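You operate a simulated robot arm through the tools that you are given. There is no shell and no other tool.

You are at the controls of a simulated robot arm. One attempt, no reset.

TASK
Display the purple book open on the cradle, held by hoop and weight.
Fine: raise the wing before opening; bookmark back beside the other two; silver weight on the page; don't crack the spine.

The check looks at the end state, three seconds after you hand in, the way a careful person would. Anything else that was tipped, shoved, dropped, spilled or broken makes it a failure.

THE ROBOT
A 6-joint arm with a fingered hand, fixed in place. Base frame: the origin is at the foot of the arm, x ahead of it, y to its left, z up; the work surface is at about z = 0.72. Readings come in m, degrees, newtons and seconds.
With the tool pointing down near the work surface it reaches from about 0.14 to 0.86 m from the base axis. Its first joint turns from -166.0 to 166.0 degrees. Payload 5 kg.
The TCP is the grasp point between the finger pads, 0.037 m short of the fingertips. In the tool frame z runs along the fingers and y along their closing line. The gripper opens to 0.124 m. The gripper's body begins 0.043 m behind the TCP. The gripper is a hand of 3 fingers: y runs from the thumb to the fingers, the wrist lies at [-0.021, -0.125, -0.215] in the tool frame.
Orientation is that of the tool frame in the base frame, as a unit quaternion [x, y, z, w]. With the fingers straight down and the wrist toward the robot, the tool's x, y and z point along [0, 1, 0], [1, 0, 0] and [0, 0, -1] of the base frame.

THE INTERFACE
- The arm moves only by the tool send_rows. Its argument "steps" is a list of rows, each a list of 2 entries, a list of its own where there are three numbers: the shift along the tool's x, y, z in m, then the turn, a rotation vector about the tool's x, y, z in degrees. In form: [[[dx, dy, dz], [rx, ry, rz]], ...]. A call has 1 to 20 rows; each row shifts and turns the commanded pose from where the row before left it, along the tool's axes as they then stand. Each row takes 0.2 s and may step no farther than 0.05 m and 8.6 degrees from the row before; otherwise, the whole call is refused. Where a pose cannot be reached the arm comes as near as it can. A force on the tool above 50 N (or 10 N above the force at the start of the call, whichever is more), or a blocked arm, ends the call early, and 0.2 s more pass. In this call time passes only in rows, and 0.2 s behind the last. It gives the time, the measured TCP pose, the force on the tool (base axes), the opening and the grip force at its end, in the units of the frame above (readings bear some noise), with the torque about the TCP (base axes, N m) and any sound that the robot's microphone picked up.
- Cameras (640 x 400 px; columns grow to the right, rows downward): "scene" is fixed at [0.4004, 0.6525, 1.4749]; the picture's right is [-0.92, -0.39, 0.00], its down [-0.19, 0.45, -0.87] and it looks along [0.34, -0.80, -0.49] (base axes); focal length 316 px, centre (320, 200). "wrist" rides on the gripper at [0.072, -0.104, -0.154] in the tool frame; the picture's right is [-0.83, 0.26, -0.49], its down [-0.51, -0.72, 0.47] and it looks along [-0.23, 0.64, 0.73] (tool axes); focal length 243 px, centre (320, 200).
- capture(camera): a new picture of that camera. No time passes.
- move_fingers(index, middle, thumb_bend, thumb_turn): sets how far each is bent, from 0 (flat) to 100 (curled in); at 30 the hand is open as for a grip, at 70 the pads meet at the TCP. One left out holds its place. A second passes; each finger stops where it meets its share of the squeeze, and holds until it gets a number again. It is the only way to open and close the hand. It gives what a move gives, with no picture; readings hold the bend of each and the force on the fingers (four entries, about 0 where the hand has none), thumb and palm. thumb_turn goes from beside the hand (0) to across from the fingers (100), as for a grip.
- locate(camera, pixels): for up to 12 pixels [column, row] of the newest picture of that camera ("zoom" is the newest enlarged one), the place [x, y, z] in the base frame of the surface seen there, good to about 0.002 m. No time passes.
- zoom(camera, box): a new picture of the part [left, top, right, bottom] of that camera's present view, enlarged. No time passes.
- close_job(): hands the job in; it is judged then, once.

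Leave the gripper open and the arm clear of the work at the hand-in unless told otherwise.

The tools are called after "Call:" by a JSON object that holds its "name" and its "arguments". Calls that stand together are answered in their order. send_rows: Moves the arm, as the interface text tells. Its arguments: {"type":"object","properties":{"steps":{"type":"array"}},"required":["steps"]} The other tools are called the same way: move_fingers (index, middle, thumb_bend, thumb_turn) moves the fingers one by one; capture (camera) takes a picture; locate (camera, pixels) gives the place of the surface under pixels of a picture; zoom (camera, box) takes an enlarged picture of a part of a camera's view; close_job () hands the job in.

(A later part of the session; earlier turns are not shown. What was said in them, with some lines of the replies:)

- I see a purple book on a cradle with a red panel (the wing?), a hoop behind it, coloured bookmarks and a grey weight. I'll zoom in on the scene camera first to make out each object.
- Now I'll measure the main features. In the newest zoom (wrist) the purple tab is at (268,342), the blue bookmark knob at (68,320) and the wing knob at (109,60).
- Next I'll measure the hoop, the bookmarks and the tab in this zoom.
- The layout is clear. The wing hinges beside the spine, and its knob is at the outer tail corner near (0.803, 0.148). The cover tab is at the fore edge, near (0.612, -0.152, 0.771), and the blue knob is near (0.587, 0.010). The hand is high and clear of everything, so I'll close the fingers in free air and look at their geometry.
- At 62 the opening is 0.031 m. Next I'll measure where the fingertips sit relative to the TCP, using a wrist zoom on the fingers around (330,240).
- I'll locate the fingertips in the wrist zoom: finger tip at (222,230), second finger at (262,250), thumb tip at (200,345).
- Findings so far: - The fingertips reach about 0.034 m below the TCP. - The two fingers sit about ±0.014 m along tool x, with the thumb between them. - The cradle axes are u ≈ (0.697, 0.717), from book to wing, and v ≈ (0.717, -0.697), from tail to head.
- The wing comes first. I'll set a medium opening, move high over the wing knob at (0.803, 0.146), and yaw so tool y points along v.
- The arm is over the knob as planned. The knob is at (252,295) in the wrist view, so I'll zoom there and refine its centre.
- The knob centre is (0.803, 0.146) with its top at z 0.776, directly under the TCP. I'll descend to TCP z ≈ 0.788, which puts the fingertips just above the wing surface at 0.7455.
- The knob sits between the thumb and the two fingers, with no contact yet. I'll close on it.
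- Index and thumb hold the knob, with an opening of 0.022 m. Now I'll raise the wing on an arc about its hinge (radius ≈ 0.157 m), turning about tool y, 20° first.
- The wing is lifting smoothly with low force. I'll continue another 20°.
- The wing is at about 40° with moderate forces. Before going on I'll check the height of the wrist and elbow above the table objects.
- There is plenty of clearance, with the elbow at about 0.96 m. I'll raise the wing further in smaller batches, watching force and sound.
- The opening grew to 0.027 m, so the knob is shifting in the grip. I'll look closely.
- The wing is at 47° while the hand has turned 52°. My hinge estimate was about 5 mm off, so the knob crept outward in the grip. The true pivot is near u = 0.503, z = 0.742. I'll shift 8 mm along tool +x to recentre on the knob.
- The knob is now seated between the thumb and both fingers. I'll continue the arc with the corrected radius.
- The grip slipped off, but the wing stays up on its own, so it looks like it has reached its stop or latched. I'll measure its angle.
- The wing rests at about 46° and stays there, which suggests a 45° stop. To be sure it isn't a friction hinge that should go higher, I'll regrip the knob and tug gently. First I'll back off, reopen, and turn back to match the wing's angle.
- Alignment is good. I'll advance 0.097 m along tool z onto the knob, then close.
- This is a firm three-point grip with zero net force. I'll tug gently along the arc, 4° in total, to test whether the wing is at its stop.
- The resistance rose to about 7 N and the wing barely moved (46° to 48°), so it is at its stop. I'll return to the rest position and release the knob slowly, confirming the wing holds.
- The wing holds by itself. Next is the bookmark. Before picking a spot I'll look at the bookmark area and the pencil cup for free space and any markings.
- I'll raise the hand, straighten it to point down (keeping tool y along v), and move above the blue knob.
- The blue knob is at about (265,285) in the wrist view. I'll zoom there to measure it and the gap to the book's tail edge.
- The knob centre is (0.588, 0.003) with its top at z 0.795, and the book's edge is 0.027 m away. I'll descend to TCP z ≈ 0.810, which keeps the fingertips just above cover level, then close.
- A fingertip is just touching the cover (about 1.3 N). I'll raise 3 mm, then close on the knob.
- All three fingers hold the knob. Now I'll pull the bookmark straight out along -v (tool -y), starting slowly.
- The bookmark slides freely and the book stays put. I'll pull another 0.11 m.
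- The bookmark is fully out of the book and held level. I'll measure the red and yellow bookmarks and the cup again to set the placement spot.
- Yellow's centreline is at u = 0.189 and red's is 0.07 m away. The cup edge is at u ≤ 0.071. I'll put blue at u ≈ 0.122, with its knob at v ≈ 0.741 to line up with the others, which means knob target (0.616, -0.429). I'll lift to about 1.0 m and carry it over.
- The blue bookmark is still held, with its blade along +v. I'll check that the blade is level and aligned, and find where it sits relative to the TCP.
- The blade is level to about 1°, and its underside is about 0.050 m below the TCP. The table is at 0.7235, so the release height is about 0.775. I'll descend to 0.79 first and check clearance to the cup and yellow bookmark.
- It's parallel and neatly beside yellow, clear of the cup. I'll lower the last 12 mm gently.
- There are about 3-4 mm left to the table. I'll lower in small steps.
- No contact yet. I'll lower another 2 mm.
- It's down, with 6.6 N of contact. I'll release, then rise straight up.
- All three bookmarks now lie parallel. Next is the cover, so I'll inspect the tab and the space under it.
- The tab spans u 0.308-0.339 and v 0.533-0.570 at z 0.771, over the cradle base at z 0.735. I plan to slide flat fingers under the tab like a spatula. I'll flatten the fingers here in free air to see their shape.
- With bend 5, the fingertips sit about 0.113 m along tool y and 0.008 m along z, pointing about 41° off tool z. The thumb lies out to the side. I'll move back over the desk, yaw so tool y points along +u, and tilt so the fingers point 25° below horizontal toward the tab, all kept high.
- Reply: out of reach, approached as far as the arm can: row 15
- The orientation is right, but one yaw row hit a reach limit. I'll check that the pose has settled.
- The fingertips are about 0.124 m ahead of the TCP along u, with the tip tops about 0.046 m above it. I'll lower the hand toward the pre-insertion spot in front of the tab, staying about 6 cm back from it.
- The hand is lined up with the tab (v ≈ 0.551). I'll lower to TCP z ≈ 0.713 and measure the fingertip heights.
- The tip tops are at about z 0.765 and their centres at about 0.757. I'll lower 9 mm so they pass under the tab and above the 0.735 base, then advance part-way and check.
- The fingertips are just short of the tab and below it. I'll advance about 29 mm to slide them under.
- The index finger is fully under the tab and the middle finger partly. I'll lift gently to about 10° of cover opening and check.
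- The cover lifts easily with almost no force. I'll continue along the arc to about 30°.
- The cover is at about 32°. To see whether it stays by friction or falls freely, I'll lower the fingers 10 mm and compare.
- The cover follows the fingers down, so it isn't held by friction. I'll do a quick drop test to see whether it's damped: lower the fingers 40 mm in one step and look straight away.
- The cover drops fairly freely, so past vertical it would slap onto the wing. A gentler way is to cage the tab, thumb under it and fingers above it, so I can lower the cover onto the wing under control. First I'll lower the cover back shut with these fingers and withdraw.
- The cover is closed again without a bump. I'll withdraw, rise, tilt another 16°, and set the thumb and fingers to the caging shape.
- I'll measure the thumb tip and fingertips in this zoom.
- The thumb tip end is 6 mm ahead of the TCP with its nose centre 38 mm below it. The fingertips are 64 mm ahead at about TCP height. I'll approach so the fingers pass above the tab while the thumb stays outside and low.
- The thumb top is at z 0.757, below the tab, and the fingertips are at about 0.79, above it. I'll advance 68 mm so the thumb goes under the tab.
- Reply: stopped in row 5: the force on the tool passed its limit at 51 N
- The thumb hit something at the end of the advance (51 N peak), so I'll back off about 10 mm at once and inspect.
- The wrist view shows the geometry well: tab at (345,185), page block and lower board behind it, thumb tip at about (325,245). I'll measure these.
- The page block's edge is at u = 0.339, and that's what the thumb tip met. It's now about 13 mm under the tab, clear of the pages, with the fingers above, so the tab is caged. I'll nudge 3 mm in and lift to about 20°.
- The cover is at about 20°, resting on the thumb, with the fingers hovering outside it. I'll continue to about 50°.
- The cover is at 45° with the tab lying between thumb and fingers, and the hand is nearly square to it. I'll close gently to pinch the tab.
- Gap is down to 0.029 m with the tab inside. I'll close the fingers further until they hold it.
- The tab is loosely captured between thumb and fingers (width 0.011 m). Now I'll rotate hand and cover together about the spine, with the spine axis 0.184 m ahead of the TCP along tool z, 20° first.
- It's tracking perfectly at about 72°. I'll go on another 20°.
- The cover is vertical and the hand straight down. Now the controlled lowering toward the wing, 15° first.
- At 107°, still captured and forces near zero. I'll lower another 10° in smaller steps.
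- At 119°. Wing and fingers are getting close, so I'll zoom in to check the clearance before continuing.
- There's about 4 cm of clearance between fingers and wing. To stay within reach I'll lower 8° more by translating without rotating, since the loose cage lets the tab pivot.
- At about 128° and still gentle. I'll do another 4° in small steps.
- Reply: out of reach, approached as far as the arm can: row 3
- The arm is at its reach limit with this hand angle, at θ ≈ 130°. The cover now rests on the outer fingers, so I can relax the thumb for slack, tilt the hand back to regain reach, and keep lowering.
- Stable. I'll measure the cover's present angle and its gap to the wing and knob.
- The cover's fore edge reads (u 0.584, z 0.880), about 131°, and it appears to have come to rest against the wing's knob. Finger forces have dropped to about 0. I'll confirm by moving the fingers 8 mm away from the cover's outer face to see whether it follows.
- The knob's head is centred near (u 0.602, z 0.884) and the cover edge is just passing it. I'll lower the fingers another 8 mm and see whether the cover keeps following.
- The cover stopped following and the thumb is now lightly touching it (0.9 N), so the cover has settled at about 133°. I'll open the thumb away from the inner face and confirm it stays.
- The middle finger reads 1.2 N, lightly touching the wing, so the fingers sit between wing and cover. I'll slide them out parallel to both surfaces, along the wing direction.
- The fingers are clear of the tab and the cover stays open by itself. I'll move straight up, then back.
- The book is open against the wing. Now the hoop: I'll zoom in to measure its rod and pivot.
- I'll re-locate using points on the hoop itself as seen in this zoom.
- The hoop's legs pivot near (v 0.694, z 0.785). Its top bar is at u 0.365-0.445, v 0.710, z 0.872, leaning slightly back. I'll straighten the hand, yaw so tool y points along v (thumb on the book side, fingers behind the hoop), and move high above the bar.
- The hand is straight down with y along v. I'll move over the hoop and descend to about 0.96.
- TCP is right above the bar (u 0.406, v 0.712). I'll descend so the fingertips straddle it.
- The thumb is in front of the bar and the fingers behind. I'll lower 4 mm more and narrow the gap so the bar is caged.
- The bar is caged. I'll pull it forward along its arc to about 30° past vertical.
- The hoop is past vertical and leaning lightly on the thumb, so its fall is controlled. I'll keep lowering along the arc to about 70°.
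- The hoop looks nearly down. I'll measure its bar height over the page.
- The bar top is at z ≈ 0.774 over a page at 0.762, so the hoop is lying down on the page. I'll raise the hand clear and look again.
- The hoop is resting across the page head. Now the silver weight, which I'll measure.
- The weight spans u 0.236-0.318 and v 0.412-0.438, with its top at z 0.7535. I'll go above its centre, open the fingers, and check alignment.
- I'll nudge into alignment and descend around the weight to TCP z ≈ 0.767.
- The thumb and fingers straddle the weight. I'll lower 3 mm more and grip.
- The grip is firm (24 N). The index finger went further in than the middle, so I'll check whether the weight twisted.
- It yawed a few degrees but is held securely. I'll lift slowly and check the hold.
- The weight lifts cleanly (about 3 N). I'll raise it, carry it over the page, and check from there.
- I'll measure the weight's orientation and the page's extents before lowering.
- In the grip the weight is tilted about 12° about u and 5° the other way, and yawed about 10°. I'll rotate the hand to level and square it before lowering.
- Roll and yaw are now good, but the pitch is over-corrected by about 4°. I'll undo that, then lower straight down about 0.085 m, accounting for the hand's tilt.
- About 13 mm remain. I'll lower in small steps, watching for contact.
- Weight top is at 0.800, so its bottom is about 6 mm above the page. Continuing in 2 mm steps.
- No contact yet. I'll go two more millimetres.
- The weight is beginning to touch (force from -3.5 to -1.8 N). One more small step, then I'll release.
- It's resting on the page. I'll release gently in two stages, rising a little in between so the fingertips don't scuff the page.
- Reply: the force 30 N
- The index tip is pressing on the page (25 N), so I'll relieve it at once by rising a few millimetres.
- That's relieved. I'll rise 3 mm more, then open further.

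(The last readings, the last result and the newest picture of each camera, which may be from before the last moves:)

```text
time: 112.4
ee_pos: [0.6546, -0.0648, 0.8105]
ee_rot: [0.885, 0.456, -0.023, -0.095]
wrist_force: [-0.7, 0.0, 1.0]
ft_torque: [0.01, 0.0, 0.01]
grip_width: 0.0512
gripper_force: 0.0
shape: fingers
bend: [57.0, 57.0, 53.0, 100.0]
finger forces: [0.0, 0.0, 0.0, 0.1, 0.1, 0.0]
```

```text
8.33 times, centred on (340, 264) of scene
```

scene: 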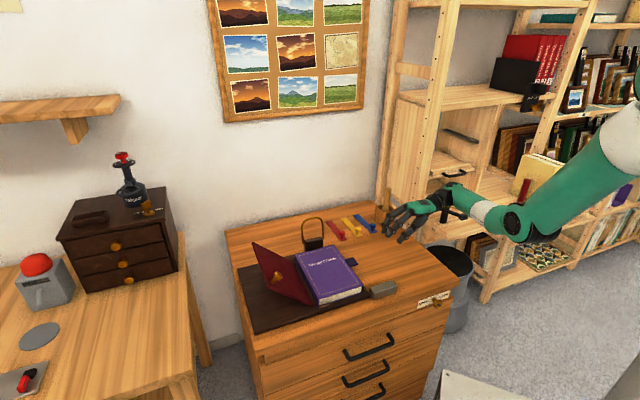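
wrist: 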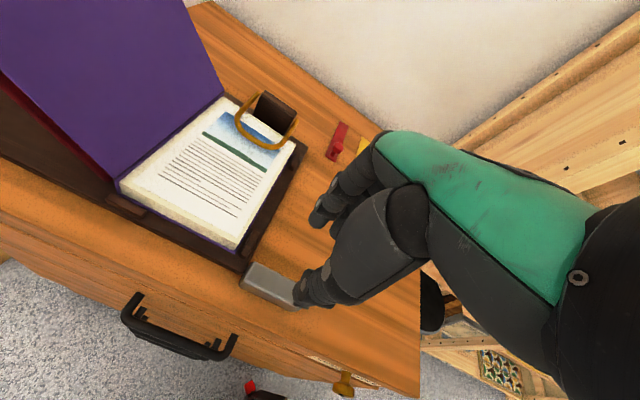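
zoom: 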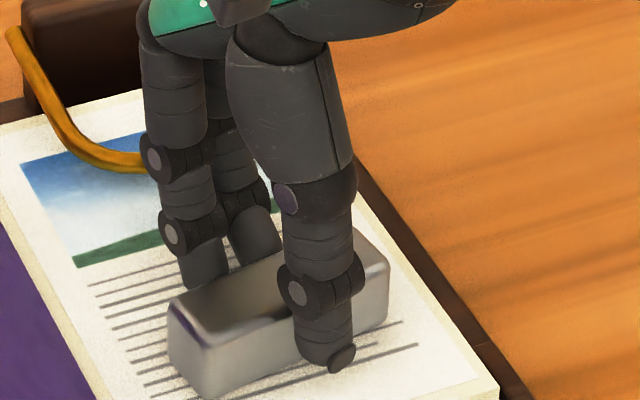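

The weight is released and stands flat. I'll rise straight up.

Call:
{"name": "send_rows", "arguments": {"steps": [[[0.0005, -0.0019, -0.0098], [0, 0, 0]], [[0.0015, -0.0057, -0.0294], [0, 0, 0]], [[0.002, -0.0076, -0.0392], [0, 0, 0]], [[0.002, -0.0076, -0.0392], [0, 0, 0]], [[0.002, -0.0076, -0.0392], [0, 0, 0]], [[0.002, -0.0076, -0.0392], [0, 0, 0]], [[0, 0, 0], [0, 0, 0]]]}}

Call:
{"name": "zoom", "arguments": {"camera": "scene", "box": [230, 200, 420, 330]}}

Call:
{"name": "capture", "arguments": {"camera": "wrist"}}

```text
time: 114.0
ee_pos: [0.6541, -0.0651, 1.007]
ee_rot: [0.885, 0.456, -0.022, -0.095]
wrist_force: [-0.5, 1.1, 0.6]
ft_torque: [-0.02, -0.01, -0.01]
grip_width: 0.0518
gripper_force: 0.0
shape: fingers
bend: [57.0, 57.0, 53.0, 100.0]
finger forces: [0.1, 0.0, 0.1, 0.1, 0.0, 0.0]
```

```text
3.08 times, centred on (325, 265) of scene
```

zoom: 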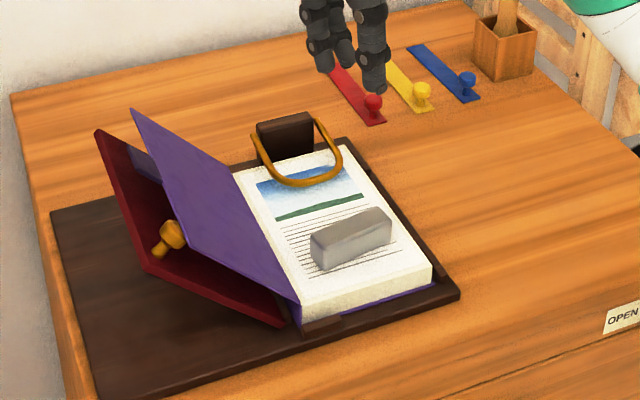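

```text
taken
```

wrist: 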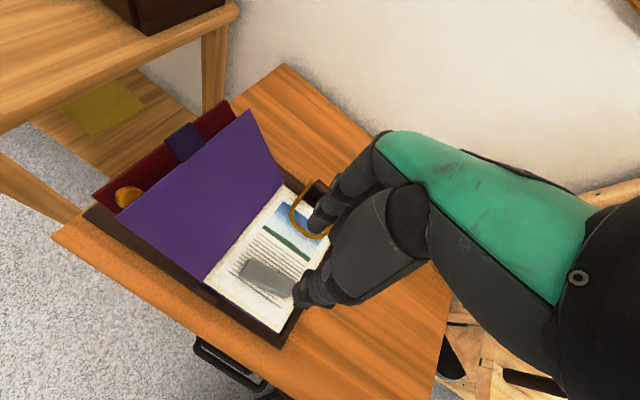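

The whole arrangement looks right. I'll verify the hoop's contact with the page and the weight's flatness more closely.

Call:
{"name": "zoom", "arguments": {"camera": "scene", "box": [300, 228, 356, 270]}}

Call:
{"name": "locate", "arguments": {"camera": "zoom", "pixels": [[175, 155], [210, 167], [250, 160], [175, 195], [120, 90], [265, 110], [275, 240], [340, 200], [310, 230], [385, 205], [170, 180]]}}

```text
9.52 times, centred on (328, 249) of scene
```

zoom: 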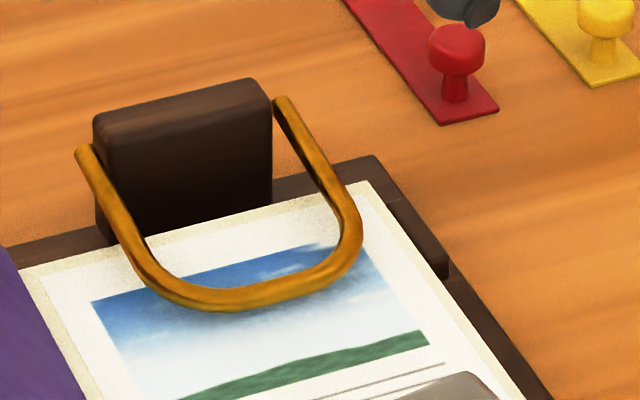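

```text
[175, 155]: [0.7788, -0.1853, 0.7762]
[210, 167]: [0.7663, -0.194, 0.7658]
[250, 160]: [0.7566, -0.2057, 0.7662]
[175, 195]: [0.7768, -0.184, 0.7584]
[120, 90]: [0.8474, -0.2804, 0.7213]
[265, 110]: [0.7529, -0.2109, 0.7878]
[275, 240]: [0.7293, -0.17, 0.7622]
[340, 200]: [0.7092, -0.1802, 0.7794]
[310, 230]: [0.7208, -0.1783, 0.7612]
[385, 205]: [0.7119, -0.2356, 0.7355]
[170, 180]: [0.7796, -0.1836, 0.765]
```

Call:
{"name": "locate", "arguments": {"camera": "zoom", "pixels": [[85, 155], [130, 240], [160, 280], [230, 297], [300, 285], [350, 240], [330, 180], [285, 105], [230, 330], [310, 320], [200, 260]]}}

```text
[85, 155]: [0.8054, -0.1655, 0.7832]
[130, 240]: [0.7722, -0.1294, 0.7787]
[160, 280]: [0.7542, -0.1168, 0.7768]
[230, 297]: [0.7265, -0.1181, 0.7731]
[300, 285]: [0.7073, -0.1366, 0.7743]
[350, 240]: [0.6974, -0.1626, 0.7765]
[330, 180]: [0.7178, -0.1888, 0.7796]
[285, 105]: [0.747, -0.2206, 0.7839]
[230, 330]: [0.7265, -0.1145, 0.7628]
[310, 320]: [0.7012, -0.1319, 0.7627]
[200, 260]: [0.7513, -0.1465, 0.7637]
```

The hoop's bar reads 0.773-0.774 against the page at 0.763, so it is on the page or within a couple of millimetres. To be sure, I'll straighten the hand and press the bar very lightly with the two fingertips.

Call:
{"name": "send_rows", "arguments": {"steps": [[[0, 0, 0], [0, 4, 0]], [[0, 0, 0], [0, 0, 8]], [[0, 0, 0], [0, -5, 1]], [[0, 0, 0], [-6, 0, 0]], [[0, 0, 0], [-6, 0, 0]], [[-0.002, 0.04, 0], [0, 0, 0]], [[-0.002, 0.039, 0], [0, 0, 0]], [[0, 0, 0], [0, 0, 0]]]}}

Call:
{"name": "move_fingers", "arguments": {"index": 68, "middle": 68, "thumb_bend": 50}}

Call:
{"name": "capture", "arguments": {"camera": "wrist"}}

```text
time: 115.8
ee_pos: [0.7071, -0.1251, 1.0109]
ee_rot: [0.922, 0.388, 0.0, 0.002]
wrist_force: [0.4, -0.7, -0.2]
ft_torque: [0.02, -0.01, -0.02]
grip_width: 0.0521
gripper_force: 0.1
shape: fingers
bend: [57.0, 57.0, 53.0, 100.0]
finger forces: [0.0, 0.0, 0.0, 0.0, 0.0, 0.0]
```

```text
time: 116.8
ee_pos: [0.7073, -0.1238, 1.0092]
ee_rot: [0.922, 0.388, 0.0, 0.003]
wrist_force: [-0.1, 0.2, -0.6]
ft_torque: [-0.01, -0.01, 0.01]
grip_width: 0.0398
gripper_force: 0.1
shape: fingers
bend: [68.0, 68.0, 50.0, 100.0]
finger forces: [0.0, 0.0, 0.0, 0.0, 0.1, 0.0]
```

```text
taken
```

wrist: 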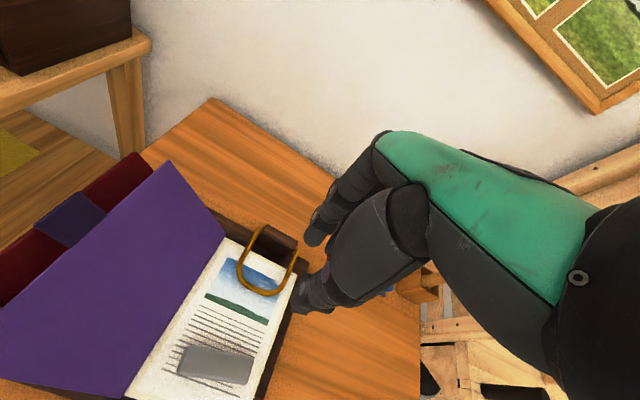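

TCP is at u 0.404, v 0.593, as planned. I'll descend to 0.835 and check where the fingertips are over the bar.

Call:
{"name": "send_rows", "arguments": {"steps": [[[0, 0, 0.045], [0, 0, 0]], [[0, 0, 0.045], [0, 0, 0]], [[0, 0, 0.045], [0, 0, 0]], [[0, 0, 0.038], [0, 0, 0]], [[0, 0, 0], [0, 0, 0]]]}}

Call:
{"name": "zoom", "arguments": {"camera": "wrist", "box": [200, 140, 400, 330]}}

Call:
{"name": "zoom", "arguments": {"camera": "scene", "box": [300, 210, 370, 280]}}

```text
time: 118.0
ee_pos: [0.7098, -0.1244, 0.8374]
ee_rot: [0.921, 0.389, 0.0, 0.003]
wrist_force: [0.4, -0.6, 0.2]
ft_torque: [0.0, 0.01, -0.02]
grip_width: 0.04
gripper_force: 0.0
shape: fingers
bend: [68.0, 68.0, 50.0, 100.0]
finger forces: [0.1, 0.1, 0.0, 0.0, 0.0, 0.0]
```

```text
2.11 times, centred on (300, 235) of wrist
```

zoom: 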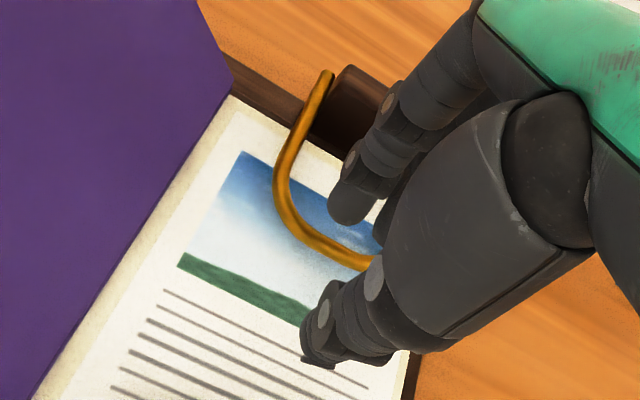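

```text
5.71 times, centred on (335, 245) of scene
```

zoom: 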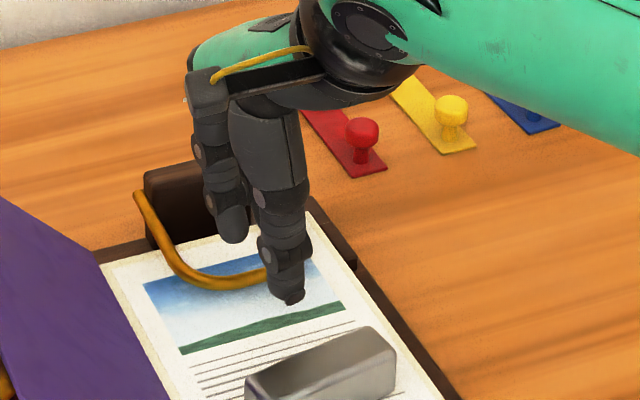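

Call:
{"name": "locate", "arguments": {"camera": "zoom", "pixels": [[232, 238], [240, 232], [290, 300], [285, 288], [205, 285], [240, 283]]}}

```text
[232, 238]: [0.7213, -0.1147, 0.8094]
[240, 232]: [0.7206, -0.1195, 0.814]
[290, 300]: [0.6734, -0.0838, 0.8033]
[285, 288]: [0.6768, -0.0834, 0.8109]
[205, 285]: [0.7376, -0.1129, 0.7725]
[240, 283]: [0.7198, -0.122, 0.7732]
```

The fingertips are centred over the bar. I'll descend 22 mm, then step down until light contact.

Call:
{"name": "send_rows", "arguments": {"steps": [[[0, 0, 0.012], [0, 0, 0]], [[0, 0, 0.01], [0, 0, 0]], [[0, 0, 0.002], [0, 0, 0]], [[0, 0, 0], [0, 0, 0]]]}}

Call:
{"name": "send_rows", "arguments": {"steps": [[[0, 0, 0.002], [0, 0, 0]], [[0, 0, 0], [0, 0, 0]]]}}

```text
time: 119.0
ee_pos: [0.7092, -0.1244, 0.8133]
ee_rot: [0.922, 0.388, 0.001, 0.003]
wrist_force: [-0.4, 0.9, 1.0]
ft_torque: [-0.01, 0.01, -0.05]
grip_width: 0.0398
gripper_force: 0.0
shape: fingers
bend: [68.0, 68.0, 50.0, 100.0]
finger forces: [0.0, 0.3, 0.0, 0.1, 0.0, 0.0]
```

```text
time: 119.6
ee_pos: [0.7098, -0.1246, 0.8128]
ee_rot: [0.922, 0.387, 0.001, 0.003]
wrist_force: [-0.3, -2.7, 7.3]
ft_torque: [-0.19, -0.12, -0.1]
grip_width: 0.0409
gripper_force: 4.4
shape: fingers
bend: [67.0, 68.0, 50.0, 100.0]
finger forces: [6.2, 2.1, 0.0, 0.0, 0.1, 0.1]
```

The bar is solid under 7 N of pressing, so the hoop is fully seated. I'll retreat straight up and then clear of the work.

Call:
{"name": "send_rows", "arguments": {"steps": [[[0, 0, -0.005], [0, 0, 0]], [[0, 0, -0.02], [0, 0, 0]], [[0, 0, -0.04], [0, 0, 0]], [[0, 0, -0.045], [0, 0, 0]], [[0, 0, -0.045], [0, 0, 0]], [[0, 0, -0.045], [0, 0, 0]], [[0, 0, -0.045], [0, 0, 0]], [[-0.04, -0.02, 0], [0, 0, 0]], [[-0.04, -0.02, 0], [0, 0, 0]], [[-0.04, -0.02, 0], [0, 0, 0]], [[-0.04, -0.02, 0], [0, 0, 0]], [[-0.04, -0.02, 0], [0, 0, 0]], [[0, 0, 0], [0, 0, 0]]]}}

Call:
{"name": "move_fingers", "arguments": {"index": 30, "middle": 30, "thumb_bend": 30}}

Call:
{"name": "capture", "arguments": {"camera": "scene"}}

Call:
{"name": "zoom", "arguments": {"camera": "scene", "box": [220, 190, 420, 330]}}

```text
time: 122.4
ee_pos: [0.4961, -0.1978, 1.0555]
ee_rot: [0.922, 0.388, 0.0, 0.003]
wrist_force: [0.1, 0.3, 0.3]
ft_torque: [-0.02, 0.01, -0.01]
grip_width: 0.0397
gripper_force: 0.0
shape: fingers
bend: [68.0, 68.0, 50.0, 100.0]
finger forces: [0.0, 0.0, 0.0, 0.0, 0.0, 0.1]
```

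```text
time: 123.4
ee_pos: [0.4979, -0.1965, 1.0552]
ee_rot: [0.921, 0.389, 0.001, 0.003]
wrist_force: [0.2, 0.2, -0.5]
ft_torque: [-0.02, 0.01, -0.01]
grip_width: 0.1284
gripper_force: 0.1
shape: fingers
bend: [30.0, 30.0, 30.0, 98.0]
finger forces: [0.0, 0.0, 0.1, 0.1, 0.1, 0.1]
```

```text
taken
```

scene: 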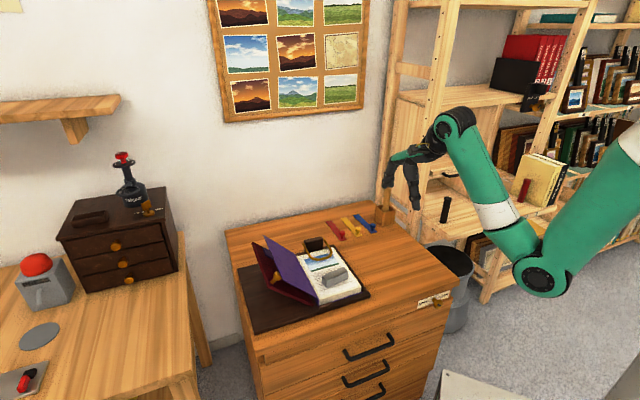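

```text
2.86 times, centred on (320, 260) of scene
```

zoom: 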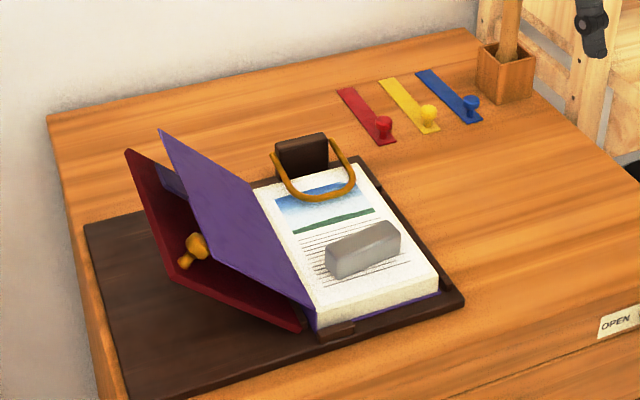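

Everything looks in place and the arm is clear. One last measurement, to confirm the cover and wing are steady.

Call:
{"name": "locate", "arguments": {"camera": "zoom", "pixels": [[212, 257], [163, 135], [180, 275], [130, 155], [230, 300], [250, 230], [310, 302], [195, 245], [365, 240], [400, 235]]}}

Call:
{"name": "zoom", "arguments": {"camera": "scene", "box": [250, 230, 330, 300]}}

```text
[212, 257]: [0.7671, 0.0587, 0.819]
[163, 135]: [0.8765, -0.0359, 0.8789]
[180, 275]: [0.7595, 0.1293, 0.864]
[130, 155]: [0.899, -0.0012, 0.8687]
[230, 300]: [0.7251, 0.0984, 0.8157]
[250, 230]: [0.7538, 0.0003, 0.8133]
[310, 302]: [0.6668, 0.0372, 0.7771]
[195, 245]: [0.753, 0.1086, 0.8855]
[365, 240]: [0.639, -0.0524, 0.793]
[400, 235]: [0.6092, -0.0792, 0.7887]
```

```text
5.71 times, centred on (290, 265) of scene
```

zoom: 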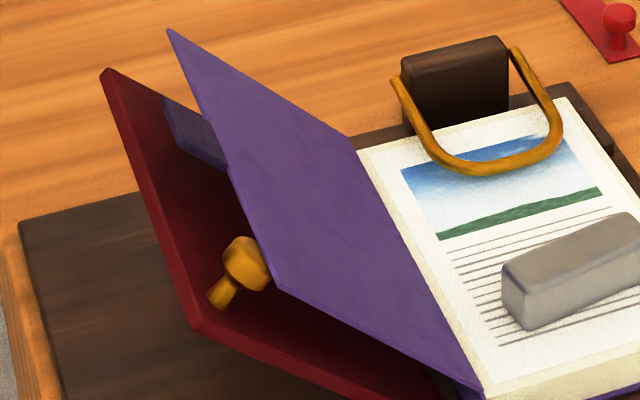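

Nothing has moved. The wing is up at about 46° and the cover rests open against it at about 133°. The hoop is on the page, the silver weight lies flat on it, and the blue bookmark lies beside the other two. The hand is open and clear, so I'm handing in.

Call:
{"name": "close_job", "arguments": {}}

```text
The job is handed in.
```

I've handed the job in. The purple book is open on the cradle, with the hoop down over the top of the page and the silver weight flat on the page. I haven't seen the check's result.

- **Wing:** I raised it before opening the book. It stopped at about 46° and stays up by itself.
- **Bookmark:** the blue one is out of the book and lies parallel beside the yellow one, clear of the pencil cup.
- **Cover:** I lowered it onto the wing under control, and it rests open at about 133°. It leans on the wing's brass knob rather than lying flat against the panel.
- **Hoop:** I pressed its bar lightly afterwards and it was solid.
- **Arm:** the hand is open and away from the work.

Two contacts were harder than I wanted. While I was getting under the cover's tab, the thumb bumped the page edge with a peak of about 51 N. While I was releasing the weight, a fingertip pressed the page at about 25 N. In the pictures afterwards I saw no damage and nothing out of place.
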